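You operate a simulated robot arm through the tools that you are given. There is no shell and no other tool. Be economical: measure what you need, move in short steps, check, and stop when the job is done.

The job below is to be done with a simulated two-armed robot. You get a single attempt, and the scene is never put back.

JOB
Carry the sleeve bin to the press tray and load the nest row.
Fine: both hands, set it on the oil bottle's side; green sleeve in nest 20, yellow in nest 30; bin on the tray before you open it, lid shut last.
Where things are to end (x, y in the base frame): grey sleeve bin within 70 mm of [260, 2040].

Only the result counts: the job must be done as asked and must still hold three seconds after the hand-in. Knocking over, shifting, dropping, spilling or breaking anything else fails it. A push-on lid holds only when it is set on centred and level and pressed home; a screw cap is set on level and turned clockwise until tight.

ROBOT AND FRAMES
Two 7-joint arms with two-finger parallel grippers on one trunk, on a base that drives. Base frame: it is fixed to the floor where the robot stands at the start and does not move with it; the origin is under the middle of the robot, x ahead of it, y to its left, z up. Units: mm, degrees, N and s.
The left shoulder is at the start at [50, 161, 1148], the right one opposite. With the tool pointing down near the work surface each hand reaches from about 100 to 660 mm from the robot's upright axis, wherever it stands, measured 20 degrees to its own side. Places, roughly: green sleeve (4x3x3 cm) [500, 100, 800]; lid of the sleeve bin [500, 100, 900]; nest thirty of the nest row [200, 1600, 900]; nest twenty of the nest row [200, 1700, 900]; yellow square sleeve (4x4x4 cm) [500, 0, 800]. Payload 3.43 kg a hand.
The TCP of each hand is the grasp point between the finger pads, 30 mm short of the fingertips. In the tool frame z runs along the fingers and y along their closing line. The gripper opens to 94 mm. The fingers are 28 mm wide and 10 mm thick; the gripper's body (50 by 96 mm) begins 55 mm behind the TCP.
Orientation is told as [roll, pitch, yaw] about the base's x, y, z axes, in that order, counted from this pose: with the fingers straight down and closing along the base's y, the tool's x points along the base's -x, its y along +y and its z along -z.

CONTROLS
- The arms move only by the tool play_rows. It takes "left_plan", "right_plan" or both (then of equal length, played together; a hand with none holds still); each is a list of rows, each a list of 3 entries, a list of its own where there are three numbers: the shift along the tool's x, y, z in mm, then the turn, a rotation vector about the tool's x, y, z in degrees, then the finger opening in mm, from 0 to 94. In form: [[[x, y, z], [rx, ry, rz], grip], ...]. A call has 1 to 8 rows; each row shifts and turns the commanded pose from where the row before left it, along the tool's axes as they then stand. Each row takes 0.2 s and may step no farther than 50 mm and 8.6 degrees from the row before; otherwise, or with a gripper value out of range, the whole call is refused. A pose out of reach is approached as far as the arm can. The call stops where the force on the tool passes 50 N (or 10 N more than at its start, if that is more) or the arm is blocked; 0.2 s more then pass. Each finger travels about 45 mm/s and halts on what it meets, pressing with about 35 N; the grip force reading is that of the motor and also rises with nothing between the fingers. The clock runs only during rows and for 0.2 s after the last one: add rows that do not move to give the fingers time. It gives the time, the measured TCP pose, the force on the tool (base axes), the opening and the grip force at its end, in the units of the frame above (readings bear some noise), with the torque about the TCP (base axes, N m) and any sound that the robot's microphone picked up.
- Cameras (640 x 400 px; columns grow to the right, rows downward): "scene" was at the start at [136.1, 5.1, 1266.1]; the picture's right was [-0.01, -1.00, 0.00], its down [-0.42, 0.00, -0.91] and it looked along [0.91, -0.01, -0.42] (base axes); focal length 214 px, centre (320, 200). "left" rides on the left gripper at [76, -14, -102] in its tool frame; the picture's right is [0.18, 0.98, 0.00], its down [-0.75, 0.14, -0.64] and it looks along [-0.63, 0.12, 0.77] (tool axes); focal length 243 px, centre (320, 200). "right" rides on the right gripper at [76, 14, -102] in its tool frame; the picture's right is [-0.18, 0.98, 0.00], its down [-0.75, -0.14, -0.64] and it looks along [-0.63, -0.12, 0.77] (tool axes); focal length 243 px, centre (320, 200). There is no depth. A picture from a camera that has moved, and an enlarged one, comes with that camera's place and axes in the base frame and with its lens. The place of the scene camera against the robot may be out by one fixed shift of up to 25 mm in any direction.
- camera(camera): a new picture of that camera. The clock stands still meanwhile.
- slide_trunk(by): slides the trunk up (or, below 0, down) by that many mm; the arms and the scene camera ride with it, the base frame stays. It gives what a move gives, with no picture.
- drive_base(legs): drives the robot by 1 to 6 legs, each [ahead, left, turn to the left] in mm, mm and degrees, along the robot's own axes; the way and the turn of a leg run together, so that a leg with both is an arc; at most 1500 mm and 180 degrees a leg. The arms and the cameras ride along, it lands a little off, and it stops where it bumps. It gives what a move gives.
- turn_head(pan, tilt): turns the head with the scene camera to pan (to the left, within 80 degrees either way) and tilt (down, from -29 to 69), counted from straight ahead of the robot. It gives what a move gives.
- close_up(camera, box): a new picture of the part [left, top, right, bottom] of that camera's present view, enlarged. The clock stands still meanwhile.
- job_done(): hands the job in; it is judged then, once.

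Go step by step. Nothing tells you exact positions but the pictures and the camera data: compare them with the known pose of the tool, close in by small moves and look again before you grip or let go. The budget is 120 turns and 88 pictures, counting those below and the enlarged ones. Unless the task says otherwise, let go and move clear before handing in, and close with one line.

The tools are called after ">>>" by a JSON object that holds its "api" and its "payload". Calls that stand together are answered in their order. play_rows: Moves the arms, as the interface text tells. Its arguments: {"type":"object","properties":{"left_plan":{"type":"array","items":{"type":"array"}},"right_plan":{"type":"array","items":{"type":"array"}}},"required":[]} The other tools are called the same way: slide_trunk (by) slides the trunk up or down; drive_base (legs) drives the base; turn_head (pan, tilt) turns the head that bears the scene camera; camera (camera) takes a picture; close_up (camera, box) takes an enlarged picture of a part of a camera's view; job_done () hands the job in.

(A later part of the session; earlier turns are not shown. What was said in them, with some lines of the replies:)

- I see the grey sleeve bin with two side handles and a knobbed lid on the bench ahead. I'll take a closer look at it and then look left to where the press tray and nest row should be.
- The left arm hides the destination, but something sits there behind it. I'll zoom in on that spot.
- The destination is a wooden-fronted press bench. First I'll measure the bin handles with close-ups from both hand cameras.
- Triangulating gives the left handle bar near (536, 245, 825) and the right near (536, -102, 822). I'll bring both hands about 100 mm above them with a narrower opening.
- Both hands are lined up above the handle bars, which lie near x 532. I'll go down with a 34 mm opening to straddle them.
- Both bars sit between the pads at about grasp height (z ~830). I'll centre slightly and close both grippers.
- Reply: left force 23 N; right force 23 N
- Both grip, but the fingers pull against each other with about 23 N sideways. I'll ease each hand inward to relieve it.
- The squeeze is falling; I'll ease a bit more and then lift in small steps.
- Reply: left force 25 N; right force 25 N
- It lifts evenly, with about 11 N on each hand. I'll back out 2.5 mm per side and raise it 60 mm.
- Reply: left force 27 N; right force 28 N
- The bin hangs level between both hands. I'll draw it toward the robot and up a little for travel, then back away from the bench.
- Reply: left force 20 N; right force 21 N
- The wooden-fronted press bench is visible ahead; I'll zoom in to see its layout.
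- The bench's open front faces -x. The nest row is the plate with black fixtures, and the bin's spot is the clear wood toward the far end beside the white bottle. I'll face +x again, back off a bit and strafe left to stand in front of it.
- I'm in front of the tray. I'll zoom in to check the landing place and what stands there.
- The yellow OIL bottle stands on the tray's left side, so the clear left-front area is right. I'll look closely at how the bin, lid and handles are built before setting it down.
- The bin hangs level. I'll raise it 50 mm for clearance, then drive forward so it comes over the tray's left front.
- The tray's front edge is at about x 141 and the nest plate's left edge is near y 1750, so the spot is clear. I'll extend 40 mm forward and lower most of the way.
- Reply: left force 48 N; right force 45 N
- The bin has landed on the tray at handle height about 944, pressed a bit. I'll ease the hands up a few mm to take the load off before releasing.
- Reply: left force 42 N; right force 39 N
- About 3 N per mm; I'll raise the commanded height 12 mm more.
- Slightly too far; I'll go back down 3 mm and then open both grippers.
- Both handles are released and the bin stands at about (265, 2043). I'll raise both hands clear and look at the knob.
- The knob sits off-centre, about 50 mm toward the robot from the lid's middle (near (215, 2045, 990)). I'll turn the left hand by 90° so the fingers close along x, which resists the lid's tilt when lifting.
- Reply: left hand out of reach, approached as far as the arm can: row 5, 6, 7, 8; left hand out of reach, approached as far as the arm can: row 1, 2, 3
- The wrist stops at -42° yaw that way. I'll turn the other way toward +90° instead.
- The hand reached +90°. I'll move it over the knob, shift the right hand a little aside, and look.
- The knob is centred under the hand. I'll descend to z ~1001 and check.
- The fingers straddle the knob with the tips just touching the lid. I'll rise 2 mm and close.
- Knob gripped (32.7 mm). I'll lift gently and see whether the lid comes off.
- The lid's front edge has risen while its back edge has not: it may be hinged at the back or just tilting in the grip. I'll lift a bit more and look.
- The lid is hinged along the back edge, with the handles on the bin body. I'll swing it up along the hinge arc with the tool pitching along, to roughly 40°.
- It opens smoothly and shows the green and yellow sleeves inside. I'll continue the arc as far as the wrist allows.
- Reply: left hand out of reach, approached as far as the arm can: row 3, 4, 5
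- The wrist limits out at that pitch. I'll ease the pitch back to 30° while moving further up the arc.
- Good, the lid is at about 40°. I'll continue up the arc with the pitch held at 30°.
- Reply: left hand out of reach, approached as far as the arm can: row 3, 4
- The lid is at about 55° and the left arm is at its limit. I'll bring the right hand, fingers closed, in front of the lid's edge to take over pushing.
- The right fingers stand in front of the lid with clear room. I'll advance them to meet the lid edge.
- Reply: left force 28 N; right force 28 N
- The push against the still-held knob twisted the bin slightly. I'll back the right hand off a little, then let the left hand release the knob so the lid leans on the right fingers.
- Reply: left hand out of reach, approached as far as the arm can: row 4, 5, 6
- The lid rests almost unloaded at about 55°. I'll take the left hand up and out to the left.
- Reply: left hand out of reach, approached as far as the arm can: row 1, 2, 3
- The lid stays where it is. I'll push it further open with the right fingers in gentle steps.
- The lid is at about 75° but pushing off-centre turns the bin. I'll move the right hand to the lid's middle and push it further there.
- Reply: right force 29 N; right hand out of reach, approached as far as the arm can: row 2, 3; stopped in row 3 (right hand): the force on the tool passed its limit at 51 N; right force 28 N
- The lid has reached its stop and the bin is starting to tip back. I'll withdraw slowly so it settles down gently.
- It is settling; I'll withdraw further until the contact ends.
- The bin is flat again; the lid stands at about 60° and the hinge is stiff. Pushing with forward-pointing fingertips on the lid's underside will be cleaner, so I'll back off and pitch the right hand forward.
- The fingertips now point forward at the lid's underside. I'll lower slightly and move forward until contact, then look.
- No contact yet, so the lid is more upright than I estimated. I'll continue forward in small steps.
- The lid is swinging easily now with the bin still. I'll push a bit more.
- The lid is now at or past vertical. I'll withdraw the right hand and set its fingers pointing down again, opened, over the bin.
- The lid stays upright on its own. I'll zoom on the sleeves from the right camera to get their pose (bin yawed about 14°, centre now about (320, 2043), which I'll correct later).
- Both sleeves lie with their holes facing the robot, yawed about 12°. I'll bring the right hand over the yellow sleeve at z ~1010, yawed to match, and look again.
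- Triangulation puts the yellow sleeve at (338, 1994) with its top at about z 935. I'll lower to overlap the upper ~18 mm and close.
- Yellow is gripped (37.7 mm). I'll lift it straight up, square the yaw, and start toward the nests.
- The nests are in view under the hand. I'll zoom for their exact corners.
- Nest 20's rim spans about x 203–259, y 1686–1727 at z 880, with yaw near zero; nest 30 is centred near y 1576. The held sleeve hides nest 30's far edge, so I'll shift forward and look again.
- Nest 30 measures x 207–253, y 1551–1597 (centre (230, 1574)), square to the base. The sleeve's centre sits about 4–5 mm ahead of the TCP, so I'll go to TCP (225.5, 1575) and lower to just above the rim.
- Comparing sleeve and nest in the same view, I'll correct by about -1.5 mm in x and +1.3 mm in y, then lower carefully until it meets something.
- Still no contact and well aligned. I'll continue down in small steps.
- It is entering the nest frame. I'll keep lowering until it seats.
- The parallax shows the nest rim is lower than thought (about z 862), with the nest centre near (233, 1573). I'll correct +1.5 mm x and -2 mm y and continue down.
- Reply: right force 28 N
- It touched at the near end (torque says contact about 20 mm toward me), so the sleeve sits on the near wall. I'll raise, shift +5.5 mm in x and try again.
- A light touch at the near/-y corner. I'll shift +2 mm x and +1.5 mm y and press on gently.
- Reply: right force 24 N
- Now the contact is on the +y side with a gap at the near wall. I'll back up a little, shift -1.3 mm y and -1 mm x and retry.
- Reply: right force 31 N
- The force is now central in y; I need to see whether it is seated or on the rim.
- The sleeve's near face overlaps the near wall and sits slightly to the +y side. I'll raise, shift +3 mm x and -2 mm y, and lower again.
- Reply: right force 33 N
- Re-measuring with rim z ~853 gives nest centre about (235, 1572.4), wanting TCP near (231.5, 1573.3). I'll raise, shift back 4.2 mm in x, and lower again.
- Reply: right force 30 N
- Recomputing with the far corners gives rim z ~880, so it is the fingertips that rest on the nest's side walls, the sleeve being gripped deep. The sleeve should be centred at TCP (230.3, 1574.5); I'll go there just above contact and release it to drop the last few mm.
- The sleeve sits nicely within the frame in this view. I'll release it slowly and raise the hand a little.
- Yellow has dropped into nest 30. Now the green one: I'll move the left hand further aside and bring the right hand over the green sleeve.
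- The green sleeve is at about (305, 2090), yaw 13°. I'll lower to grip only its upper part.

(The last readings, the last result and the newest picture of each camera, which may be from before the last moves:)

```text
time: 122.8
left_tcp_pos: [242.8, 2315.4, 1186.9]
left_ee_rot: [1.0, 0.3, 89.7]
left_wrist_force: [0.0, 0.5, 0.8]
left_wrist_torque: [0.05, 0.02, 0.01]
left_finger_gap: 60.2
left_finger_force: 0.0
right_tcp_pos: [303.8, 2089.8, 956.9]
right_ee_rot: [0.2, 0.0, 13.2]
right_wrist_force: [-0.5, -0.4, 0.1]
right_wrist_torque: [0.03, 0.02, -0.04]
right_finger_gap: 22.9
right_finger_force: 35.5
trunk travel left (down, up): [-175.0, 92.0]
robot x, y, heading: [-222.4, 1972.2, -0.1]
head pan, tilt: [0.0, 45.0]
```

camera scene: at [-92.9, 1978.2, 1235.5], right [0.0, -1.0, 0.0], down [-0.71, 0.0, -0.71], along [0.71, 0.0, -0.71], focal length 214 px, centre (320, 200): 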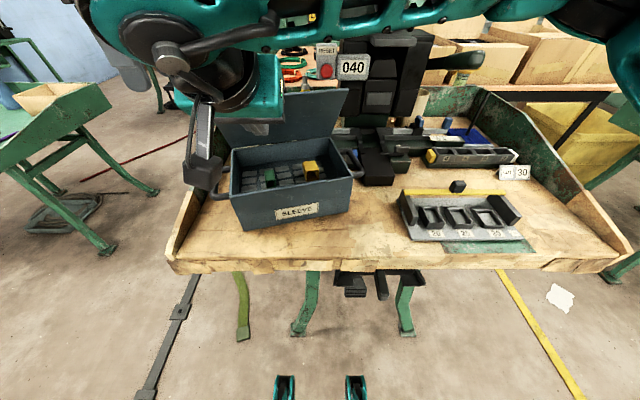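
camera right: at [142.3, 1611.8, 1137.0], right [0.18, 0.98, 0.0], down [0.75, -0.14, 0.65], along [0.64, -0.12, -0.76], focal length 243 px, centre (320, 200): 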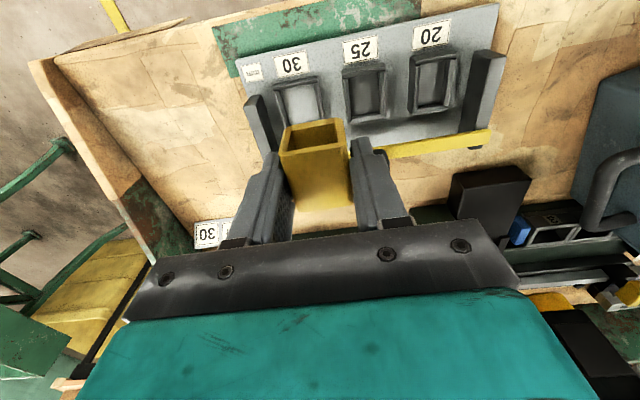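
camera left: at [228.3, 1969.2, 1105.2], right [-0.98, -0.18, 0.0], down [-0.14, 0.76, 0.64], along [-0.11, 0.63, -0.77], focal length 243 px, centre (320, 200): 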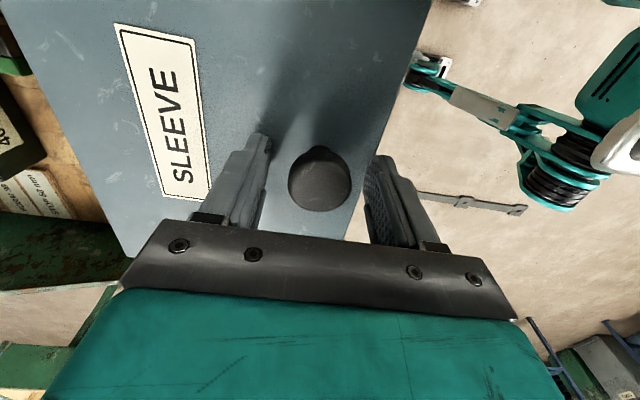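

Green is gripped (22.9 mm). I'll lift it, square it, and carry it to a viewing position near nest 20.

>>> {"api": "play_rows", "payload": {"right_plan": [[[0, 0, -20], [0, 0, 0], 10], [[0, 0, -40], [0, 0, 0], 10], [[0, 0, -40], [0, 0, 0], 10], [[0, 0, -30], [0, 0, 6.6], 10], [[0, 0, 0], [0, 0, 6.6], 10], [[2, -42, 0], [0, 0, 0], 10], [[2, -42, 0], [0, 0, 0], 10], [[2, -42, 0], [0, 0, 0], 10]]}}

>>> {"api": "play_rows", "payload": {"right_plan": [[[3, -43, 0], [0, 0, 0], 10], [[3, -43, 0], [0, 0, 0], 10], [[3, -43, 5], [0, 0, 0], 10], [[3, -43, 10], [0, 0, 0], 10], [[3, -43, 15], [0, 0, 0], 10], [[3, -41, 25], [0, 0, 0], 10], [[0, 0, 0], [0, 0, 0], 10]]}}

>>> {"api": "close_up", "payload": {"camera": "right", "box": [230, 0, 430, 180]}}

```text
time: 124.6
left_tcp_pos: [242.3, 2313.3, 1186.7]
left_ee_rot: [1.0, 0.3, 89.8]
left_wrist_force: [-0.3, 0.7, 0.2]
left_wrist_torque: [0.01, -0.02, 0.01]
left_finger_gap: 60.1
left_finger_force: 0.1
right_tcp_pos: [293.8, 1959.9, 1086.5]
right_ee_rot: [0.1, 0.1, -0.1]
right_wrist_force: [-0.7, -1.3, 0.3]
right_wrist_torque: [0.01, 0.0, 0.03]
right_finger_gap: 23.0
right_finger_force: 35.2
right hand out of reach, approached as far as the arm can: row 4
trunk travel left (down, up): [-175.0, 92.0]
robot x, y, heading: [-219.9, 1974.3, -0.4]
head pan, tilt: [0.0, 45.0]
```

```text
time: 126.2
left_tcp_pos: [241.1, 2314.7, 1187.0]
left_ee_rot: [1.0, 0.4, 89.7]
left_wrist_force: [-0.8, -0.6, 0.0]
left_wrist_torque: [0.01, -0.02, 0.0]
left_finger_gap: 60.0
left_finger_force: 0.1
right_tcp_pos: [276.8, 1703.2, 1031.6]
right_ee_rot: [0.1, 0.1, 0.0]
right_wrist_force: [0.6, -0.5, -0.4]
right_wrist_torque: [-0.02, 0.0, 0.0]
right_finger_gap: 22.7
right_finger_force: 34.6
trunk travel left (down, up): [-175.0, 92.0]
robot x, y, heading: [-217.9, 1974.1, 0.1]
head pan, tilt: [0.0, 45.0]
```

```text
2.22 times, centred on (330, 90) of right
camera zoom: at [201.8, 1717.9, 1133.4], right [0.18, 0.98, 0.0], down [0.75, -0.14, 0.64], along [0.63, -0.12, -0.77], focal length 539 px, centre (298, 444)
```

zoom: 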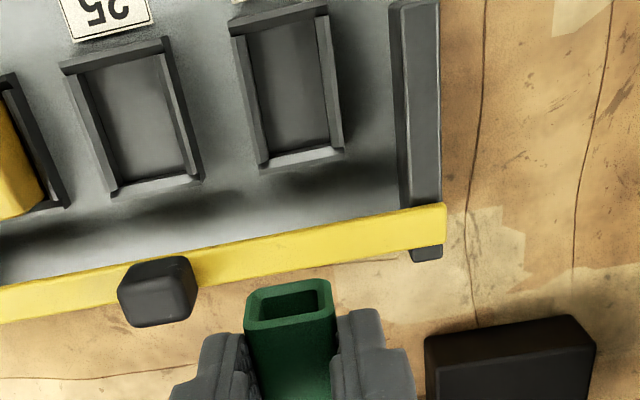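

Nest 20's inner opening is centred at about (231, 1709), 41 × 28 mm. I'll go to TCP (230, 1708), lower to just above the rim and check.

>>> {"api": "play_rows", "payload": {"right_plan": [[[24, 2.4, 0], [0, 0, 0], 10], [[22.8, 2.4, 0], [0, 0, 0], 10], [[0, 0, 30], [0, 0, 0], 10], [[0, 0, 30], [0, 0, 0], 10], [[0, 0, 25], [0, 0, 0], 10], [[0, 0, 15], [0, 0, 0], 10], [[0, 0, 9], [0, 0, 0], 10], [[0, 0, 0], [0, 0, 0], 10]]}}

>>> {"api": "close_up", "payload": {"camera": "right", "box": [260, 50, 400, 190]}}

```text
time: 128.0
left_tcp_pos: [239.8, 2314.3, 1187.1]
left_ee_rot: [0.9, 0.4, 89.7]
left_wrist_force: [-0.3, 0.7, 0.3]
left_wrist_torque: [0.0, 0.0, -0.03]
left_finger_gap: 59.9
left_finger_force: 0.1
right_tcp_pos: [230.5, 1711.2, 926.0]
right_ee_rot: [0.1, -0.4, 0.0]
right_wrist_force: [-2.7, -3.7, 25.3]
right_wrist_torque: [-0.09, -0.55, -0.03]
right_finger_gap: 22.8
right_finger_force: 34.8
trunk travel left (down, up): [-175.0, 92.0]
robot x, y, heading: [-217.4, 1969.6, -0.3]
head pan, tilt: [0.0, 45.0]
```

```text
2.86 times, centred on (330, 120) of right
camera zoom: at [154.8, 1724.9, 1028.1], right [0.19, 0.98, 0.0], down [0.75, -0.14, 0.65], along [0.64, -0.12, -0.76], focal length 693 px, centre (291, 429)
```

zoom: 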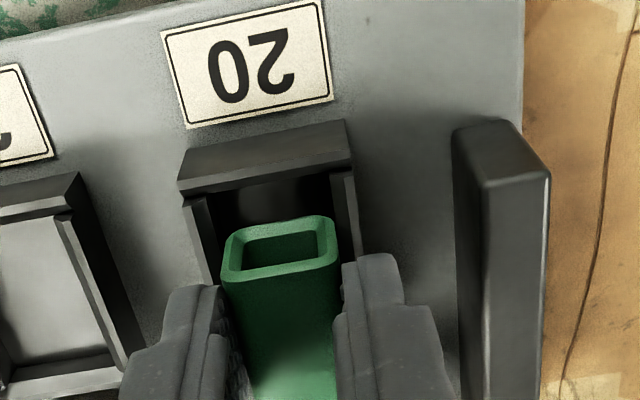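

Contact is at the far end and there is a wide gap at the near side, so the sleeve is about 7.5 mm too far forward. I'll raise, shift back and lower again.

>>> {"api": "play_rows", "payload": {"right_plan": [[[0, 0, -6], [0, 0, 0], 10], [[0, 0, -6], [0, 0, 0], 10], [[7.3, -1, 0], [0, 0, 0], 10], [[0, 0, 4], [0, 0, 0], 10], [[0, 0, 3], [0, 0, 0], 10], [[0, 0, 2], [0, 0, 0], 10], [[0, 0, 2], [0, 0, 0], 10], [[0, 0, 0], [0, 0, 0], 10]]}}

```text
time: 129.8
left_tcp_pos: [242.5, 2314.6, 1186.9]
left_ee_rot: [1.0, 0.4, 89.7]
left_wrist_force: [-0.6, 0.9, -0.4]
left_wrist_torque: [0.02, -0.02, 0.0]
left_finger_gap: 59.9
left_finger_force: 0.0
right_tcp_pos: [223.4, 1708.7, 924.1]
right_ee_rot: [0.1, 0.0, -0.2]
right_wrist_force: [2.1, 0.2, 2.5]
right_wrist_torque: [-0.01, -0.02, -0.03]
right_finger_gap: 23.0
right_finger_force: 34.9
trunk travel left (down, up): [-175.0, 92.0]
robot x, y, heading: [-220.9, 1970.2, -0.2]
head pan, tilt: [0.0, 45.0]
```

>>> {"api": "play_rows", "payload": {"right_plan": [[[0, 0, 2], [0, 0, 0], 10], [[0, 0, 2], [0, 0, 0], 10], [[0, 0, 2], [0, 0, 0], 10], [[0, 0, 0], [0, 0, 0], 10]]}}

```text
time: 130.8
left_tcp_pos: [243.2, 2314.7, 1185.5]
left_ee_rot: [1.1, 0.3, 89.8]
left_wrist_force: [0.6, 0.8, -1.0]
left_wrist_torque: [-0.02, 0.01, -0.01]
left_finger_gap: 60.0
left_finger_force: 0.1
right_tcp_pos: [224.7, 1709.8, 917.9]
right_ee_rot: [0.1, 0.0, -0.1]
right_wrist_force: [10.7, -1.1, 2.7]
right_wrist_torque: [-0.03, -0.38, 0.06]
right_finger_gap: 23.0
right_finger_force: 34.8
trunk travel left (down, up): [-175.0, 92.0]
robot x, y, heading: [-218.6, 1971.9, -0.2]
head pan, tilt: [0.0, 45.0]
```

It is going in, with the near wall pushing it forward. I'll ease +2 mm in x and continue down.

>>> {"api": "play_rows", "payload": {"right_plan": [[[-2, 0, 1], [0, 0, 0], 10], [[0, 0, 2], [0, 0, 0], 10], [[0, 0, 2], [0, 0, 0], 10], [[0, 0, 2], [0, 0, 0], 10], [[0, 0, 0], [0, 0, 0], 10]]}}

```text
time: 132.0
left_tcp_pos: [239.4, 2315.0, 1188.0]
left_ee_rot: [0.9, 0.5, 89.7]
left_wrist_force: [-0.2, 0.2, 0.2]
left_wrist_torque: [0.01, 0.01, -0.01]
left_finger_gap: 59.9
left_finger_force: 0.0
right_tcp_pos: [223.9, 1709.6, 915.9]
right_ee_rot: [0.1, -0.3, 0.0]
right_wrist_force: [-3.6, -5.2, 34.3]
right_wrist_torque: [-0.15, 0.15, -0.02]
right_finger_gap: 22.9
right_finger_force: 35.0
trunk travel left (down, up): [-175.0, 92.0]
robot x, y, heading: [-218.6, 1973.8, -0.2]
head pan, tilt: [0.0, 45.0]
```

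It's now 10 mm below the rim contact and firmly stopped: seated. I'll unload, release and lift away, then look.

>>> {"api": "play_rows", "payload": {"right_plan": [[[0, 0, -7], [0, 0, 0], 10], [[0, 0, 0], [0, 0, 0], 24], [[0, 0, 0], [0, 0, 0], 28], [[0, 0, 0], [0, 0, 0], 31], [[0, 0, -15], [0, 0, 0], 31], [[0, 0, -40], [0, 0, 0], 45], [[0, 0, -45], [0, 0, 0], 45], [[0, 0, -45], [0, 0, 0], 45]]}}

>>> {"api": "close_up", "payload": {"camera": "right", "box": [150, 20, 430, 200]}}

```text
time: 133.8
left_tcp_pos: [241.7, 2314.2, 1186.2]
left_ee_rot: [1.1, 0.5, 89.9]
left_wrist_force: [0.0, 0.1, -1.1]
left_wrist_torque: [-0.01, -0.01, 0.03]
left_finger_gap: 60.1
left_finger_force: 0.1
right_tcp_pos: [224.9, 1710.1, 1063.0]
right_ee_rot: [0.1, 0.1, -0.1]
right_wrist_force: [-0.3, -0.6, -0.2]
right_wrist_torque: [0.01, 0.0, 0.0]
right_finger_gap: 45.1
right_finger_force: 0.0
trunk travel left (down, up): [-175.0, 92.0]
robot x, y, heading: [-219.0, 1971.3, -0.2]
head pan, tilt: [0.0, 45.0]
```

```text
2.22 times, centred on (290, 110) of right
camera zoom: at [150.3, 1723.3, 1166.7], right [0.19, 0.98, 0.0], down [0.76, -0.14, 0.64], along [0.63, -0.12, -0.77], focal length 539 px, centre (387, 400)
```

zoom: 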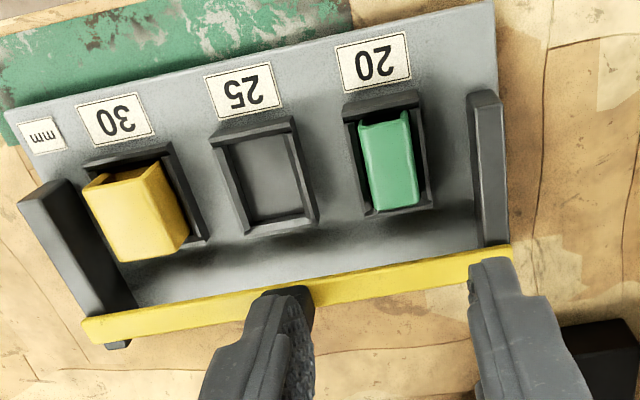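

Both sleeves sit in their nests. Now the bin has drifted to about (320, 2043), too near the limit, so before closing I'll take both handles again: first bring both hands above the handles, yawed 14° like the bin.

>>> {"api": "play_rows", "payload": {"left_plan": [[[0, 0, 0], [0, 0, 8.5], 45], [[0, 0, 0], [0, 0, 8.5], 34], [[0, 0, 0], [0, 0, 8.5], 34], [[0, 0, 0], [0, 0, 8.5], 34], [[0, 0, 0], [0, 0, 8.5], 34], [[0, 0, 0], [0, 0, 8.5], 34], [[0, 0, 0], [0, 0, 8.5], 34], [[0, 0, 0], [0, 0, 8.5], 34]], "right_plan": [[[-27, 33, 0], [0, 0, 0], 40], [[-27, 33, 0], [0, 0, 0], 34], [[-27, 33, 0], [0, 0, 0], 34], [[-27, 33, 0], [0, 0, 0], 34], [[-28, 35, 0], [0, 0, 0], 34], [[0, 0, 0], [0, 0, -7], 34], [[0, 0, 0], [0, 0, -7], 34], [[0, 0, 0], [0, 0, 0], 34]]}}

>>> {"api": "play_rows", "payload": {"left_plan": [[[-10, -28, 20], [0, 0, 8], 34], [[-10, -28, 25], [0, 0, 0], 34], [[-10, -25, 25], [0, 0, 0], 34], [[-5, -20, 25], [0, 0, 0], 34], [[0, -10, 25], [0, 0, 0], 34], [[0, 0, 0], [0, 0, 0], 34]]}}

>>> {"api": "camera", "payload": {"camera": "scene"}}

```text
time: 135.6
left_tcp_pos: [239.9, 2314.2, 1185.9]
left_ee_rot: [0.1, 1.2, 21.6]
left_wrist_force: [-0.4, 0.2, -0.3]
left_wrist_torque: [0.02, -0.02, -0.01]
left_finger_gap: 34.3
left_finger_force: 0.1
right_tcp_pos: [362.1, 1877.6, 1060.4]
right_ee_rot: [0.1, 0.1, 14.0]
right_wrist_force: [0.2, 0.6, -0.8]
right_wrist_torque: [-0.01, 0.0, -0.03]
right_finger_gap: 34.0
right_finger_force: 0.0
trunk travel left (down, up): [-175.0, 92.0]
robot x, y, heading: [-216.9, 1969.1, -0.2]
head pan, tilt: [0.0, 45.0]
```

```text
time: 137.0
left_tcp_pos: [303.1, 2215.6, 1065.1]
left_ee_rot: [-0.1, 1.1, 13.7]
left_wrist_force: [-0.1, 0.0, 0.3]
left_wrist_torque: [0.04, 0.0, -0.01]
left_finger_gap: 33.8
left_finger_force: 0.0
right_tcp_pos: [361.3, 1877.8, 1060.6]
right_ee_rot: [0.0, 0.1, 13.9]
right_wrist_force: [0.1, 0.2, -0.4]
right_wrist_torque: [-0.03, -0.04, 0.01]
right_finger_gap: 34.3
right_finger_force: 0.1
trunk travel left (down, up): [-175.0, 92.0]
robot x, y, heading: [-218.8, 1972.6, -0.2]
head pan, tilt: [0.0, 45.0]
```

```text
6 pictures are left
camera scene: at [-93.1, 1978.2, 1235.6], right [0.0, -1.0, 0.0], down [-0.71, 0.0, -0.71], along [0.71, 0.0, -0.71], focal length 214 px, centre (320, 200)
```

scene: 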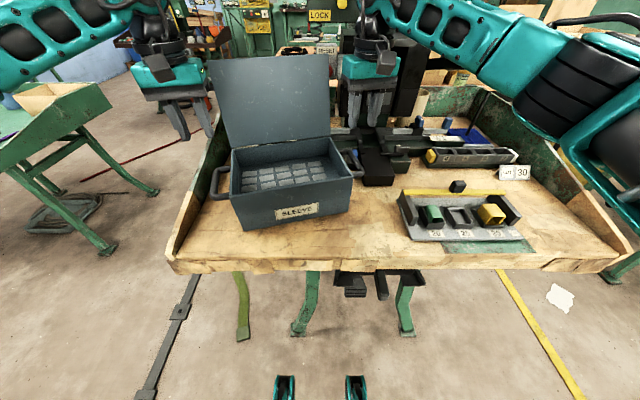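

>>> {"api": "play_rows", "payload": {"left_plan": [[[20, 0, 5], [0, -1, 0], 34], [[0, 0, 0], [0, 0, 0], 34]]}}

>>> {"api": "camera", "payload": {"camera": "left"}}

>>> {"api": "camera", "payload": {"camera": "right"}}

```text
time: 137.6
left_tcp_pos: [283.2, 2211.0, 1060.4]
left_ee_rot: [-0.1, 0.2, 13.8]
left_wrist_force: [0.1, -1.3, -0.2]
left_wrist_torque: [-0.01, 0.02, 0.01]
left_finger_gap: 33.8
left_finger_force: 0.0
right_tcp_pos: [360.7, 1876.0, 1060.6]
right_ee_rot: [0.1, 0.1, 13.8]
right_wrist_force: [0.0, 0.3, -0.2]
right_wrist_torque: [-0.01, -0.01, 0.04]
right_finger_gap: 34.0
right_finger_force: 0.1
trunk travel left (down, up): [-175.0, 92.0]
robot x, y, heading: [-217.0, 1975.3, -0.1]
head pan, tilt: [0.0, 45.0]
```

```text
5 pictures are left
camera left: at [212.5, 2179.9, 1163.0], right [-0.41, 0.91, 0.0], down [0.7, 0.32, 0.64], along [0.58, 0.26, -0.77], focal length 243 px, centre (320, 200)
```

left: 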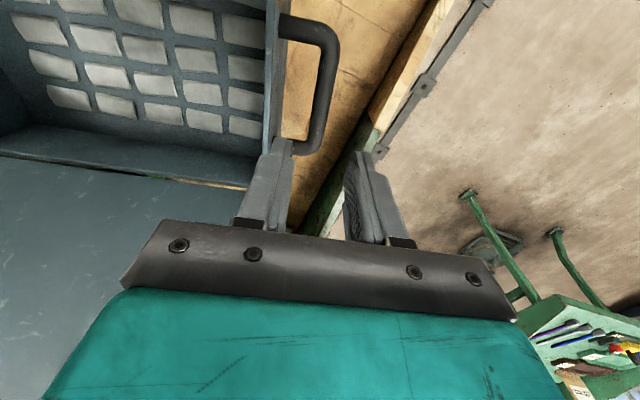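

```text
4 pictures are left
camera right: at [285.0, 1871.7, 1164.3], right [-0.06, 1.0, 0.0], down [0.77, 0.04, 0.64], along [0.64, 0.04, -0.77], focal length 243 px, centre (320, 200)
```

right: 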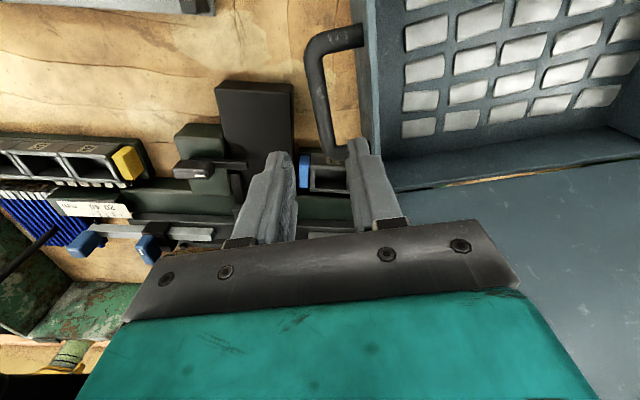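

The handle bars are at about (265, 2207) and (358, 1878), yaw 16°. I'll trim the hands, lower onto the bars and close.

>>> {"api": "play_rows", "payload": {"left_plan": [[[11, 0, 0], [0, 0, -2], 34], [[0, 0, 25], [0, 0, 0], 34], [[0, 0, 25], [0, 0, 0], 34], [[0, 0, 25], [0, 0, 0], 34], [[0, 0, 25], [0, 0, 0], 34], [[0, 0, 14], [0, 0, 0], 34]], "right_plan": [[[0, 2, 0], [0, 0, -2], 34], [[0, 0, 25], [0, 0, 0], 34], [[0, 0, 25], [0, 0, 0], 34], [[0, 0, 25], [0, 0, 0], 34], [[0, 0, 25], [0, 0, 0], 34], [[0, 0, 14], [0, 0, 0], 34]]}}

>>> {"api": "play_rows", "payload": {"left_plan": [[[0, 0, 0], [0, 0, 0], 24], [[0, 0, 0], [0, 0, 0], 14], [[0, 0, 0], [0, 0, 0], 5], [[0, 0, 0], [0, 0, 0], 5], [[0, 0, 0], [0, 0, 0], 5]], "right_plan": [[[0, 0, 0], [0, 0, 0], 24], [[0, 0, 0], [0, 0, 0], 14], [[0, 0, 0], [0, 0, 0], 5], [[0, 0, 0], [0, 0, 0], 5], [[0, 0, 0], [0, 0, 0], 5]]}}

```text
time: 139.0
left_tcp_pos: [272.6, 2207.8, 948.2]
left_ee_rot: [-0.1, 0.1, 15.6]
left_wrist_force: [-0.1, 0.1, 0.4]
left_wrist_torque: [0.01, 0.01, -0.01]
left_finger_gap: 34.1
left_finger_force: 0.1
right_tcp_pos: [361.7, 1876.9, 946.6]
right_ee_rot: [0.0, 0.1, 16.0]
right_wrist_force: [0.3, -0.2, -0.3]
right_wrist_torque: [-0.03, 0.03, -0.01]
right_finger_gap: 34.0
right_finger_force: 0.1
trunk travel left (down, up): [-175.0, 92.0]
robot x, y, heading: [-219.4, 1974.1, -0.1]
head pan, tilt: [0.0, 45.0]
```

```text
time: 140.2
left_tcp_pos: [272.6, 2208.4, 948.6]
left_ee_rot: [-0.1, 0.3, 15.8]
left_wrist_force: [-8.7, 5.7, 1.7]
left_wrist_torque: [0.14, -0.13, -1.06]
left_finger_gap: 16.3
left_finger_force: 34.4
right_tcp_pos: [363.1, 1877.8, 949.2]
right_ee_rot: [0.1, 0.0, 15.8]
right_wrist_force: [7.1, 2.1, -0.1]
right_wrist_torque: [0.0, 0.23, -1.03]
right_finger_gap: 15.6
right_finger_force: 35.3
trunk travel left (down, up): [-175.0, 92.0]
robot x, y, heading: [-220.0, 1973.9, -0.1]
head pan, tilt: [0.0, 45.0]
```

Both handles are held. I'll slide the bin back by 50 mm and straighten it by rotating both hands together about its centre.

>>> {"api": "play_rows", "payload": {"left_plan": [[[0.15, 1.24, 0], [0, 0, 2], 5], [[0.19, 1.23, 0], [0, 0, 2], 5], [[0.24, 1.22, 0], [0, 0, 2], 5], [[0.28, 1.21, 0], [0, 0, 2], 5], [[0.32, 0.4, 0], [0, 0, 2], 5], [[0.33, 0.39, 0], [0, 0, 2], 5], [[0.35, 0.37, 0], [0, 0, 2], 5], [[0.36, 0.36, 0], [0, 0, 1.8], 5]], "right_plan": [[[11.86, 2.16, 0], [0, 0, 2], 5], [[11.93, 1.75, 0], [0, 0, 2], 5], [[11.98, 1.33, 0], [0, 0, 2], 5], [[12.02, 0.91, 0], [0, 0, 2], 5], [[12.04, 1.3, 0], [0, 0, 2], 5], [[12.07, 0.87, 0], [0, 0, 2], 5], [[12.1, 0.45, 0], [0, 0, 2], 5], [[12.1, 0.03, 0], [0, 0, 1.8], 5]]}}

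```text
time: 142.0
left_tcp_pos: [269.2, 2213.1, 948.1]
left_ee_rot: [0.0, 0.1, 0.0]
left_wrist_force: [-3.9, 10.9, 11.1]
left_wrist_torque: [0.11, -0.46, -0.96]
left_finger_gap: 16.7
left_finger_force: 34.8
right_tcp_pos: [264.1, 1871.1, 948.3]
right_ee_rot: [0.0, 0.2, -0.1]
right_wrist_force: [9.8, -13.4, -0.5]
right_wrist_torque: [-0.13, 0.25, -1.0]
right_finger_gap: 15.9
right_finger_force: 35.6
trunk travel left (down, up): [-175.0, 92.0]
robot x, y, heading: [-220.5, 1972.4, -0.2]
head pan, tilt: [0.0, 45.0]
```

The bin is back at about (262, 2042) and straight. I'll release both handles and raise both hands clear.

>>> {"api": "play_rows", "payload": {"left_plan": [[[0, 0, 0], [0, 0, 0], 20], [[0, 0, 0], [0, 0, 0], 30], [[0, 0, 0], [0, 0, 0], 34], [[0, 0, 0], [0, 0, 0], 34], [[0, 0, -25], [0, 0, 0], 34], [[0, 10, -40], [0, 0, 0], 20], [[0, 20, -45], [0, 0, 0], 5], [[0, 10, -10], [0, 0, 0], 0]], "right_plan": [[[0, 0, 0], [0, 0, 0], 20], [[0, 0, 0], [0, 0, 0], 30], [[0, 0, 0], [0, 0, 0], 34], [[0, 0, 0], [0, 0, 0], 34], [[0, 0, -25], [0, 0, 0], 34], [[10, -10, -40], [0, 0, 0], 34], [[15, -30, -45], [0, 0, 0], 34], [[15, -30, -20], [0, 0, 0], 34]]}}

>>> {"api": "play_rows", "payload": {"left_plan": [[[-35, 0, 0], [0, 0, 0], 0], [[-35, 0, 0], [0, 0, 0], 0], [[-35, 0, 0], [0, 0, 0], 0], [[-30, 0, 0], [0, 0, 0], 0], [[-10, 0, 0], [0, 0, 0], 0]]}}

>>> {"api": "camera", "payload": {"camera": "scene"}}

```text
refused: row 7 steps farther than a row can; nothing moved
```

```text
time: 143.1
left_tcp_pos: [397.4, 2197.3, 947.5]
left_ee_rot: [-1.3, 0.6, -2.3]
left_wrist_force: [-3.1, -1.2, 5.0]
left_wrist_torque: [0.21, 0.77, -1.2]
left_finger_gap: 27.5
left_finger_force: 34.8
right_tcp_pos: [267.5, 1879.4, 949.5]
right_ee_rot: [1.3, -0.7, 0.0]
right_wrist_force: [9.4, 0.7, 0.4]
right_wrist_torque: [-0.15, 0.07, -1.4]
right_finger_gap: 27.6
right_finger_force: 35.1
trunk travel left (down, up): [-175.0, 92.0]
robot x, y, heading: [-217.9, 1973.9, -0.4]
head pan, tilt: [0.0, 45.0]
stopped in row 5 (right hand): the force on the tool passed its limit at 55 N (the readings are from after the stop); the commanded pose is now the measured one
```

```text
3 pictures are left
camera scene: at [-91.9, 1977.8, 1235.4], right [0.0, -1.0, 0.0], down [-0.71, 0.0, -0.71], along [0.71, 0.0, -0.71], focal length 214 px, centre (320, 200)
```

scene: 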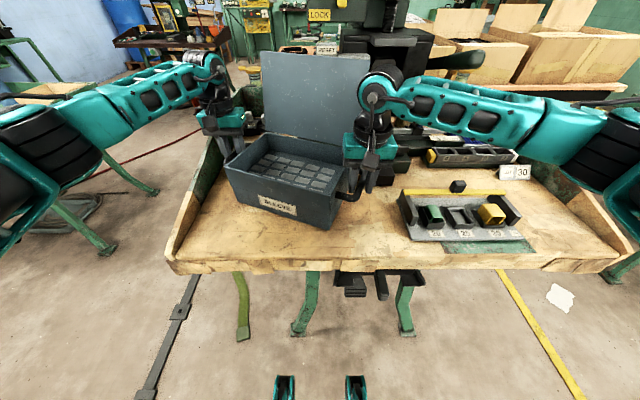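

My refused release was followed by the forward move, so the still-held bin was swung; nothing else appears touched. I'll carefully swing it back along the same path.

>>> {"api": "play_rows", "payload": {"left_plan": [[[16.1, 3.1, 0], [0, 0, -0.3], 5], [[16.1, 3.1, 0], [0, 0, -0.3], 5], [[16.1, 3.1, 0], [0, 0, -0.3], 5], [[16.1, 3.1, 0], [0, 0, -0.3], 5], [[16, -0.3, 0], [0, 0, -0.3], 5], [[16, -0.2, 0], [0, 0, -0.3], 5], [[16, -0.1, 0], [0, 0, -0.3], 5], [[16, 0, 0], [0, 0, -0.2], 5]], "right_plan": [[[0, -1, 0], [0, 0, 0], 5], [[0, -1, 0], [0, 0, 0], 5], [[0, -1, 0], [0, 0, 0], 5], [[0, -1, 0], [0, 0, 0], 5], [[0, -1, 0], [0, 0, 0], 5], [[0, -1, 0], [0, 0, 0], 5], [[0, -1, 0], [0, 0, 0], 5], [[0, -1, 0], [0, 0, 0], 5]]}}

```text
time: 144.8
left_tcp_pos: [269.2, 2215.2, 948.2]
left_ee_rot: [-1.2, 0.7, 0.6]
left_wrist_force: [-2.0, 15.7, -0.6]
left_wrist_torque: [0.14, -0.54, -0.85]
left_finger_gap: 16.7
left_finger_force: 35.0
right_tcp_pos: [266.2, 1871.9, 949.8]
right_ee_rot: [1.2, -0.6, 0.6]
right_wrist_force: [2.6, -15.1, -10.4]
right_wrist_torque: [-0.16, -0.15, 0.04]
right_finger_gap: 15.6
right_finger_force: 35.0
trunk travel left (down, up): [-175.0, 92.0]
robot x, y, heading: [-219.2, 1972.9, 0.0]
head pan, tilt: [0.0, 45.0]
```

Restored: the bin is straight again near (264, 2043). Now I'll release both hands and raise them.

>>> {"api": "play_rows", "payload": {"left_plan": [[[0, 0, 0], [0, 0, 0], 20], [[0, 0, 0], [0, 0, 0], 28], [[0, 0, 0], [0, 0, 0], 34], [[0, 0, 0], [0, 0, 0], 34], [[0, 0, -20], [0, 0, 0], 34], [[0, 0, -35], [0, 0, 0], 34], [[0, 15, -40], [-1, 0, 0], 20], [[0, 15, -20], [0, 0, 0], 0]], "right_plan": [[[0, 0, 0], [0, 0, 0], 20], [[0, 0, 0], [0, 0, 0], 28], [[0, 0, 0], [0, 0, 0], 34], [[0, 0, 0], [0, 0, 0], 34], [[0, 0, -20], [0, 0, 0], 34], [[0, 0, -35], [0, 0, 0], 34], [[0, -20, -40], [1, 0, 0], 34], [[0, -30, -20], [0, 0, 0], 34]]}}

```text
time: 146.7
left_tcp_pos: [272.1, 2245.6, 1064.4]
left_ee_rot: [-0.4, 0.6, 0.3]
left_wrist_force: [-0.7, 0.1, 0.0]
left_wrist_torque: [-0.01, 0.02, 0.0]
left_finger_gap: 0.0
left_finger_force: 12.1
right_tcp_pos: [265.4, 1820.4, 1066.6]
right_ee_rot: [0.4, -0.7, 0.6]
right_wrist_force: [0.0, 0.2, -0.5]
right_wrist_torque: [-0.02, -0.01, -0.02]
right_finger_gap: 34.0
right_finger_force: 0.0
trunk travel left (down, up): [-175.0, 92.0]
robot x, y, heading: [-217.2, 1972.1, -0.2]
head pan, tilt: [0.0, 45.0]
```

Both hands are clear. Now the left hand goes past the lid's left side to get behind it.

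>>> {"api": "play_rows", "payload": {"left_plan": [[[-35, 0, 0], [0, 0, 0], 0], [[-35, 0, 0], [0, 0, 0], 0], [[-35, 0, 0], [0, 0, 0], 0], [[-25, 0, 0], [0, 0, 0], 0], [[-15, 0, 0], [0, 0, 0], 0]]}}

>>> {"api": "camera", "payload": {"camera": "scene"}}

```text
time: 147.8
left_tcp_pos: [413.0, 2245.3, 1063.0]
left_ee_rot: [-0.3, 0.3, 0.4]
left_wrist_force: [-0.1, 0.0, -1.2]
left_wrist_torque: [0.01, -0.06, 0.02]
left_finger_gap: 0.1
left_finger_force: 33.5
right_tcp_pos: [266.2, 1821.0, 1066.5]
right_ee_rot: [0.4, -0.7, 0.5]
right_wrist_force: [-0.2, 0.2, 0.0]
right_wrist_torque: [0.0, -0.02, 0.03]
right_finger_gap: 33.7
right_finger_force: 0.1
trunk travel left (down, up): [-175.0, 92.0]
robot x, y, heading: [-217.0, 1971.8, -0.3]
head pan, tilt: [0.0, 45.0]
```

```text
2 pictures are left
camera scene: at [-93.2, 1977.9, 1235.6], right [0.0, -1.0, 0.0], down [-0.71, 0.0, -0.71], along [0.71, 0.0, -0.71], focal length 214 px, centre (320, 200)
```

scene: 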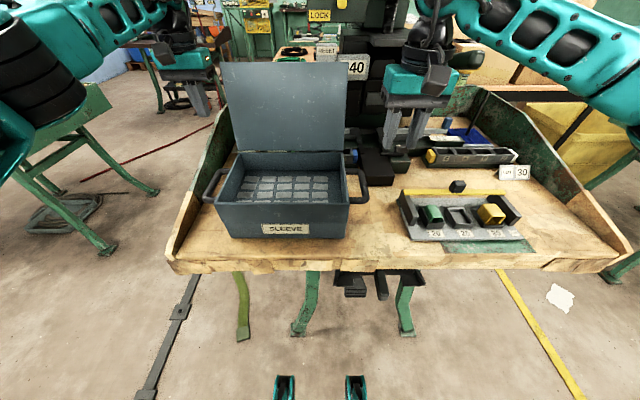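

The lid leans slightly past vertical and the left hand is behind it. I'll move in behind its left part and push it toward the robot.

>>> {"api": "play_rows", "payload": {"left_plan": [[[0, -32, 0], [0, 0, 0], 0], [[0, -32, 0], [0, 0, 0], 0], [[0, -31, 0], [0, 0, 0], 0], [[10, 0, 0], [0, 0, 0], 0], [[12, 0, 0], [0, 0, 0], 0], [[12, 0, 0], [0, 0, 0], 0], [[12, 0, 0], [0, 0, 0], 0], [[12, 0, 0], [0, 0, 0], 0]]}}

>>> {"api": "play_rows", "payload": {"left_plan": [[[12, 0, 0], [0, 0, 0], 0], [[12, 0, 0], [0, 0, 0], 0], [[12, 0, 0], [0, 0, 0], 0], [[12, 0, 0], [0, 0, 0], 0], [[12, 0, 0], [0, 0, 0], 0], [[0, 0, 0], [0, 0, 0], 0]]}}

```text
time: 149.7
left_tcp_pos: [356.7, 2150.5, 1064.0]
left_ee_rot: [-0.4, 0.6, 0.4]
left_wrist_force: [0.0, -0.6, -0.2]
left_wrist_torque: [-0.02, -0.01, 0.02]
left_finger_gap: 0.0
left_finger_force: 33.1
right_tcp_pos: [264.9, 1821.1, 1066.3]
right_ee_rot: [0.4, -0.7, 0.5]
right_wrist_force: [0.4, 0.1, -0.3]
right_wrist_torque: [-0.01, -0.02, -0.01]
right_finger_gap: 33.7
right_finger_force: 0.1
trunk travel left (down, up): [-175.0, 92.0]
robot x, y, heading: [-219.0, 1972.5, -0.4]
head pan, tilt: [0.0, 45.0]
```

```text
time: 151.1
left_tcp_pos: [296.3, 2150.5, 1063.0]
left_ee_rot: [-0.4, 0.6, 0.4]
left_wrist_force: [0.0, 0.6, -0.2]
left_wrist_torque: [0.01, 0.01, -0.02]
left_finger_gap: 0.0
left_finger_force: 33.2
right_tcp_pos: [264.3, 1821.3, 1066.7]
right_ee_rot: [0.4, -0.6, 0.5]
right_wrist_force: [0.2, 0.2, 0.1]
right_wrist_torque: [0.01, -0.01, -0.02]
right_finger_gap: 34.0
right_finger_force: 0.1
trunk travel left (down, up): [-175.0, 92.0]
robot x, y, heading: [-219.2, 1972.5, -0.2]
head pan, tilt: [0.0, 45.0]
```

No resistance; the lid follows. I'll continue until it leans well forward.

>>> {"api": "play_rows", "payload": {"left_plan": [[[12, 0, 0], [0, 0, 0], 0], [[12, 0, 0], [0, 0, 0], 0], [[12, 0, 0], [0, 0, 0], 0], [[12, 0, 0], [0, 0, 0], 0], [[12, 0, 0], [0, 0, 0], 0], [[12, 0, 0], [0, 0, 0], 0], [[0, 0, 0], [0, 0, 0], 0]]}}

>>> {"api": "camera", "payload": {"camera": "scene"}}

```text
time: 152.7
left_tcp_pos: [223.7, 2148.0, 1063.3]
left_ee_rot: [-0.4, 0.7, 0.4]
left_wrist_force: [-0.4, 0.3, 0.2]
left_wrist_torque: [-0.01, 0.0, -0.01]
left_finger_gap: 0.0
left_finger_force: 32.8
right_tcp_pos: [264.3, 1820.6, 1065.4]
right_ee_rot: [0.4, -0.7, 0.6]
right_wrist_force: [0.7, 0.8, 0.1]
right_wrist_torque: [-0.01, 0.01, 0.03]
right_finger_gap: 34.2
right_finger_force: 0.0
trunk travel left (down, up): [-175.0, 92.0]
robot x, y, heading: [-220.7, 1967.6, -0.1]
head pan, tilt: [0.0, 45.0]
```

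```text
1 pictures are left
camera scene: at [-92.9, 1978.2, 1235.6], right [0.0, -1.0, 0.0], down [-0.71, 0.0, -0.71], along [0.71, 0.0, -0.71], focal length 214 px, centre (320, 200)
```

scene: 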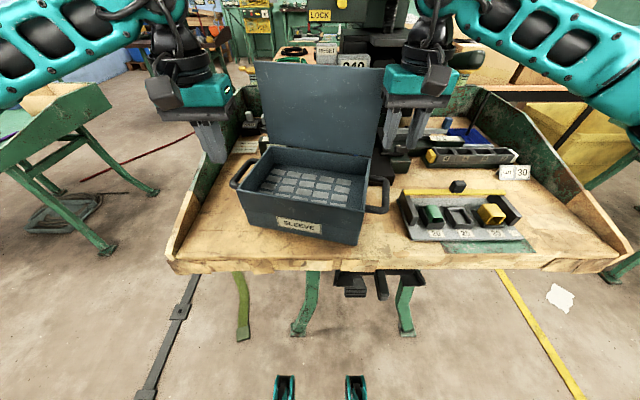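

The left gripper's camera side brushed the lid and shifted the bin sideways; it now stands near (265, 2000), still within tolerance. I'll move the left hand away, raise the trunk for reach, and use the right hand higher up, behind the lid.

>>> {"api": "slide_trunk", "payload": {"by": 90}}

>>> {"api": "play_rows", "payload": {"left_plan": [[[0, 40, 0], [0, 0, 0], 0], [[0, 40, 0], [0, 0, 0], 0], [[0, 40, 0], [0, 0, 0], 0], [[0, 30, 0], [0, 0, 0], 0], [[0, 0, 0], [0, 0, 0], 0], [[0, 0, 0], [0, 0, 0], 0]], "right_plan": [[[0, -30, 0], [0, 0, 0], 20], [[-35, 0, 0], [0, 0, 0], 0], [[-35, 0, 0], [0, 0, 0], 0], [[-35, 0, 0], [0, 0, 0], 0], [[-22, 0, 0], [0, 0, 0], 0], [[0, 0, 0], [0, 0, 0], 0]]}}

```text
time: 153.9
left_tcp_pos: [224.0, 2149.3, 1152.6]
left_ee_rot: [-0.3, 0.6, 0.4]
left_wrist_force: [-0.8, -0.1, 0.3]
left_wrist_torque: [-0.01, 0.0, -0.02]
left_finger_gap: 0.0
left_finger_force: 33.1
right_tcp_pos: [265.3, 1821.2, 1154.4]
right_ee_rot: [0.4, -0.7, 0.5]
right_wrist_force: [0.4, 0.9, 0.0]
right_wrist_torque: [0.0, -0.02, 0.02]
right_finger_gap: 34.0
right_finger_force: 0.0
trunk travel left (down, up): [-265.0, 2.0]
robot x, y, heading: [-216.9, 1974.1, -0.2]
head pan, tilt: [0.0, 45.0]
```

```text
time: 155.3
left_tcp_pos: [224.6, 2301.8, 1153.5]
left_ee_rot: [-0.3, 0.6, 0.3]
left_wrist_force: [-0.4, -0.1, 0.2]
left_wrist_torque: [0.0, 0.0, 0.01]
left_finger_gap: 0.0
left_finger_force: 33.2
right_tcp_pos: [392.1, 1791.6, 1158.4]
right_ee_rot: [0.4, -0.7, 0.4]
right_wrist_force: [-1.3, 0.6, 0.0]
right_wrist_torque: [-0.04, 0.03, -0.01]
right_finger_gap: 0.0
right_finger_force: 32.8
trunk travel left (down, up): [-265.0, 2.0]
robot x, y, heading: [-216.6, 1974.9, 0.4]
head pan, tilt: [0.0, 45.0]
```

The right hand reaches x 392. I'll go a bit further, move in behind the lid at a safe height, then lower.

>>> {"api": "play_rows", "payload": {"right_plan": [[[-10, 0, -10], [0, 0, 0], 0], [[0, 40, 0], [0, 0, 0], 0], [[0, 40, 0], [0, 0, 0], 0], [[0, 40, 0], [0, 0, 0], 0], [[0, 0, 25], [0, 0, 0], 0], [[0, 0, 28], [0, 0, 0], 0], [[0, 0, 0], [0, 0, 0], 0]]}}

```text
time: 156.9
left_tcp_pos: [224.4, 2300.1, 1153.2]
left_ee_rot: [-0.5, 0.6, 0.4]
left_wrist_force: [0.3, -0.3, 0.3]
left_wrist_torque: [0.0, 0.0, 0.02]
left_finger_gap: 0.0
left_finger_force: 33.0
right_tcp_pos: [393.5, 1907.1, 1112.9]
right_ee_rot: [0.4, -0.6, 0.5]
right_wrist_force: [0.3, 0.1, 0.2]
right_wrist_torque: [-0.01, -0.01, 0.01]
right_finger_gap: 0.0
right_finger_force: 33.2
right hand out of reach, approached as far as the arm can: row 4
trunk travel left (down, up): [-265.0, 2.0]
robot x, y, heading: [-216.5, 1972.2, -0.3]
head pan, tilt: [0.0, 45.0]
```

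In place behind the lid. Now I'll push it toward the robot.

>>> {"api": "play_rows", "payload": {"right_plan": [[[12, 0, 0], [0, 0, 0], 0], [[12, 0, 0], [0, 0, 0], 0], [[12, 0, 0], [0, 0, 0], 0], [[12, 0, 0], [0, 0, 0], 0], [[12, 0, 0], [0, 0, 0], 0], [[12, 0, 0], [0, 0, 0], 0], [[10, 0, 2], [0, 0, 0], 0], [[0, 0, 0], [0, 0, 0], 0]]}}

```text
time: 158.7
left_tcp_pos: [224.6, 2301.7, 1152.8]
left_ee_rot: [-0.3, 0.6, 0.4]
left_wrist_force: [0.0, 0.6, 1.0]
left_wrist_torque: [0.03, 0.0, 0.01]
left_finger_gap: 0.0
left_finger_force: 33.5
right_tcp_pos: [310.7, 1908.3, 1108.8]
right_ee_rot: [0.4, -0.8, 0.5]
right_wrist_force: [0.3, 0.1, 0.1]
right_wrist_torque: [0.02, -0.02, 0.02]
right_finger_gap: 0.0
right_finger_force: 32.7
trunk travel left (down, up): [-265.0, 2.0]
robot x, y, heading: [-218.9, 1971.6, -0.0]
head pan, tilt: [0.0, 45.0]
```

Free motion so far; I'll continue forward with a gradual descent.

>>> {"api": "play_rows", "payload": {"right_plan": [[[12, 0, 2], [0, 0, 0], 0], [[12, 0, 3], [0, 0, 0], 0], [[12, 0, 4], [0, 0, 0], 0], [[12, 0, 4], [0, 0, 0], 0], [[12, 0, 5], [0, 0, 0], 0], [[12, 0, 6], [0, 0, 0], 0], [[12, 0, 7], [0, 0, 0], 0], [[0, 0, 0], [0, 0, 0], 0]]}}

```text
time: 160.5
left_tcp_pos: [225.6, 2300.2, 1153.6]
left_ee_rot: [-0.3, 0.6, 0.3]
left_wrist_force: [0.3, -0.7, 0.2]
left_wrist_torque: [0.0, 0.0, -0.01]
left_finger_gap: 0.0
left_finger_force: 32.8
right_tcp_pos: [227.1, 1906.2, 1076.3]
right_ee_rot: [0.4, -0.7, 0.4]
right_wrist_force: [-0.3, -0.4, 0.3]
right_wrist_torque: [0.01, 0.05, 0.03]
right_finger_gap: 0.0
right_finger_force: 33.1
trunk travel left (down, up): [-265.0, 2.0]
robot x, y, heading: [-216.1, 1971.7, -0.2]
head pan, tilt: [0.0, 45.0]
```

Now I'll press the lid down from above in moderate steps.

>>> {"api": "play_rows", "payload": {"right_plan": [[[0, 0, 12], [0, 0, 0], 0], [[0, 0, 12], [0, 0, 0], 0], [[0, 0, 12], [0, 0, 0], 0], [[0, 0, 12], [0, 0, 0], 0], [[0, 0, 12], [0, 0, 0], 0], [[0, 0, 8], [0, 0, 0], 0], [[0, 0, 0], [0, 0, 0], 0]]}}

```text
time: 162.1
left_tcp_pos: [225.4, 2300.7, 1151.9]
left_ee_rot: [-0.4, 0.6, 0.4]
left_wrist_force: [-0.2, 0.1, 0.2]
left_wrist_torque: [0.04, 0.0, -0.03]
left_finger_gap: 0.0
left_finger_force: 32.8
right_tcp_pos: [228.4, 1907.0, 1010.5]
right_ee_rot: [0.5, -0.7, 0.4]
right_wrist_force: [-0.4, 0.2, 0.9]
right_wrist_torque: [0.01, 0.0, -0.01]
right_finger_gap: 0.0
right_finger_force: 32.6
trunk travel left (down, up): [-265.0, 2.0]
robot x, y, heading: [-217.2, 1970.0, -0.2]
head pan, tilt: [0.0, 45.0]
```

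>>> {"api": "play_rows", "payload": {"right_plan": [[[0, 0, 3], [0, 0, 0], 0], [[0, 0, 3], [0, 0, 0], 0], [[0, 0, 3], [0, 0, 0], 0], [[0, 0, 3], [0, 0, 0], 0], [[0, 0, 2], [0, 0, 0], 0], [[0, 0, 0], [0, 0, 0], 0]]}}

```text
time: 163.5
left_tcp_pos: [222.3, 2301.2, 1154.9]
left_ee_rot: [-0.4, 0.5, 0.4]
left_wrist_force: [-0.4, 0.0, 0.6]
left_wrist_torque: [-0.01, -0.02, -0.03]
left_finger_gap: 0.1
left_finger_force: 33.0
right_tcp_pos: [228.2, 1909.0, 1000.2]
right_ee_rot: [0.7, -1.1, 0.5]
right_wrist_force: [0.1, -3.7, 36.2]
right_wrist_torque: [-0.19, 0.49, 0.18]
right_finger_gap: 0.2
right_finger_force: 33.3
trunk travel left (down, up): [-265.0, 2.0]
robot x, y, heading: [-219.2, 1974.6, -0.3]
head pan, tilt: [0.0, 45.0]
```

Firm contact exactly at the closed-lid height. I'll press once more near the front middle to be sure it is home, then raise clear.

>>> {"api": "play_rows", "payload": {"right_plan": [[[0, 0, -20], [0, 0, 0], 0], [[0, 0, -25], [0, 0, 0], 0], [[14, 28, 0], [0, 0, 0], 0], [[14, 28, 0], [0, 0, 0], 0], [[0, 0, 20], [0, 0, 0], 0], [[0, 0, 15], [0, 0, 0], 0], [[0, 0, 5], [0, 0, 0], 0], [[0, 0, 4], [0, 0, 0], 0]]}}

```text
time: 165.3
left_tcp_pos: [224.6, 2298.8, 1154.3]
left_ee_rot: [-0.3, 0.5, 0.3]
left_wrist_force: [0.9, -0.3, -0.2]
left_wrist_torque: [0.03, 0.0, 0.03]
left_finger_gap: 0.1
left_finger_force: 32.8
right_tcp_pos: [199.5, 1963.1, 1001.9]
right_ee_rot: [0.6, -1.1, 0.5]
right_wrist_force: [0.3, -4.7, 27.3]
right_wrist_torque: [-0.2, 0.34, 0.26]
right_finger_gap: 0.2
right_finger_force: 33.4
trunk travel left (down, up): [-265.0, 2.0]
robot x, y, heading: [-216.4, 1975.5, -0.3]
head pan, tilt: [0.0, 45.0]
```

The lid is solid at closed height here too. I'll raise the right hand away and take the last picture to confirm.

>>> {"api": "play_rows", "payload": {"right_plan": [[[0, 0, -25], [0, 0, 0], 0], [[0, 0, -40], [0, 0, 0], 0], [[0, 0, -45], [0, 0, 0], 0], [[0, -40, -10], [0, 0, 0], 0], [[0, -45, 0], [0, 0, 0], 0], [[0, -45, 0], [0, 0, 0], 0], [[0, -45, 0], [0, 0, 0], 0], [[0, -45, 0], [0, 0, 0], 0]]}}

>>> {"api": "close_up", "payload": {"camera": "scene", "box": [170, 90, 540, 290]}}

```text
time: 167.1
left_tcp_pos: [225.3, 2299.1, 1153.5]
left_ee_rot: [-0.3, 0.7, 0.4]
left_wrist_force: [-0.4, 0.1, 0.6]
left_wrist_torque: [0.06, -0.04, 0.0]
left_finger_gap: 0.0
left_finger_force: 32.9
right_tcp_pos: [201.4, 1738.7, 1113.7]
right_ee_rot: [0.4, -0.7, 0.5]
right_wrist_force: [1.1, -0.3, 0.1]
right_wrist_torque: [0.01, 0.0, 0.03]
right_finger_gap: 0.0
right_finger_force: 32.6
trunk travel left (down, up): [-265.0, 2.0]
robot x, y, heading: [-219.6, 1972.5, -0.2]
head pan, tilt: [0.0, 45.0]
```

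```text
1.73 times, centred on (355, 190) of scene
camera zoom: at [-93.3, 1977.4, 1325.6], right [0.0, -1.0, 0.0], down [-0.71, 0.0, -0.71], along [0.71, 0.0, -0.71], focal length 371 px, centre (260, 217)
```

zoom: 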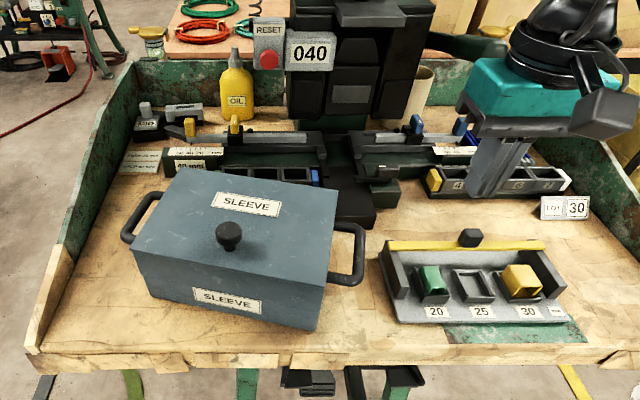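

The last picture shows the lid shut, green in nest 20, yellow in nest 30, and the bin on the tray by the oil bottle. My estimate puts the bin at about (258, 2002), some 40 mm from the target, and both hands are clear. I'm handing in.

>>> {"api": "job_done", "payload": {}}

```text
The job is handed in.
```

I've handed the job in: the bin is on the tray at the oil bottle's side with its lid shut, the green sleeve is in nest 20 and the yellow in nest 30. The bin slid and turned while I worked the lid; it sits turned by roughly 15°, about 40 mm from the target by my estimate, within the 70 mm allowed.
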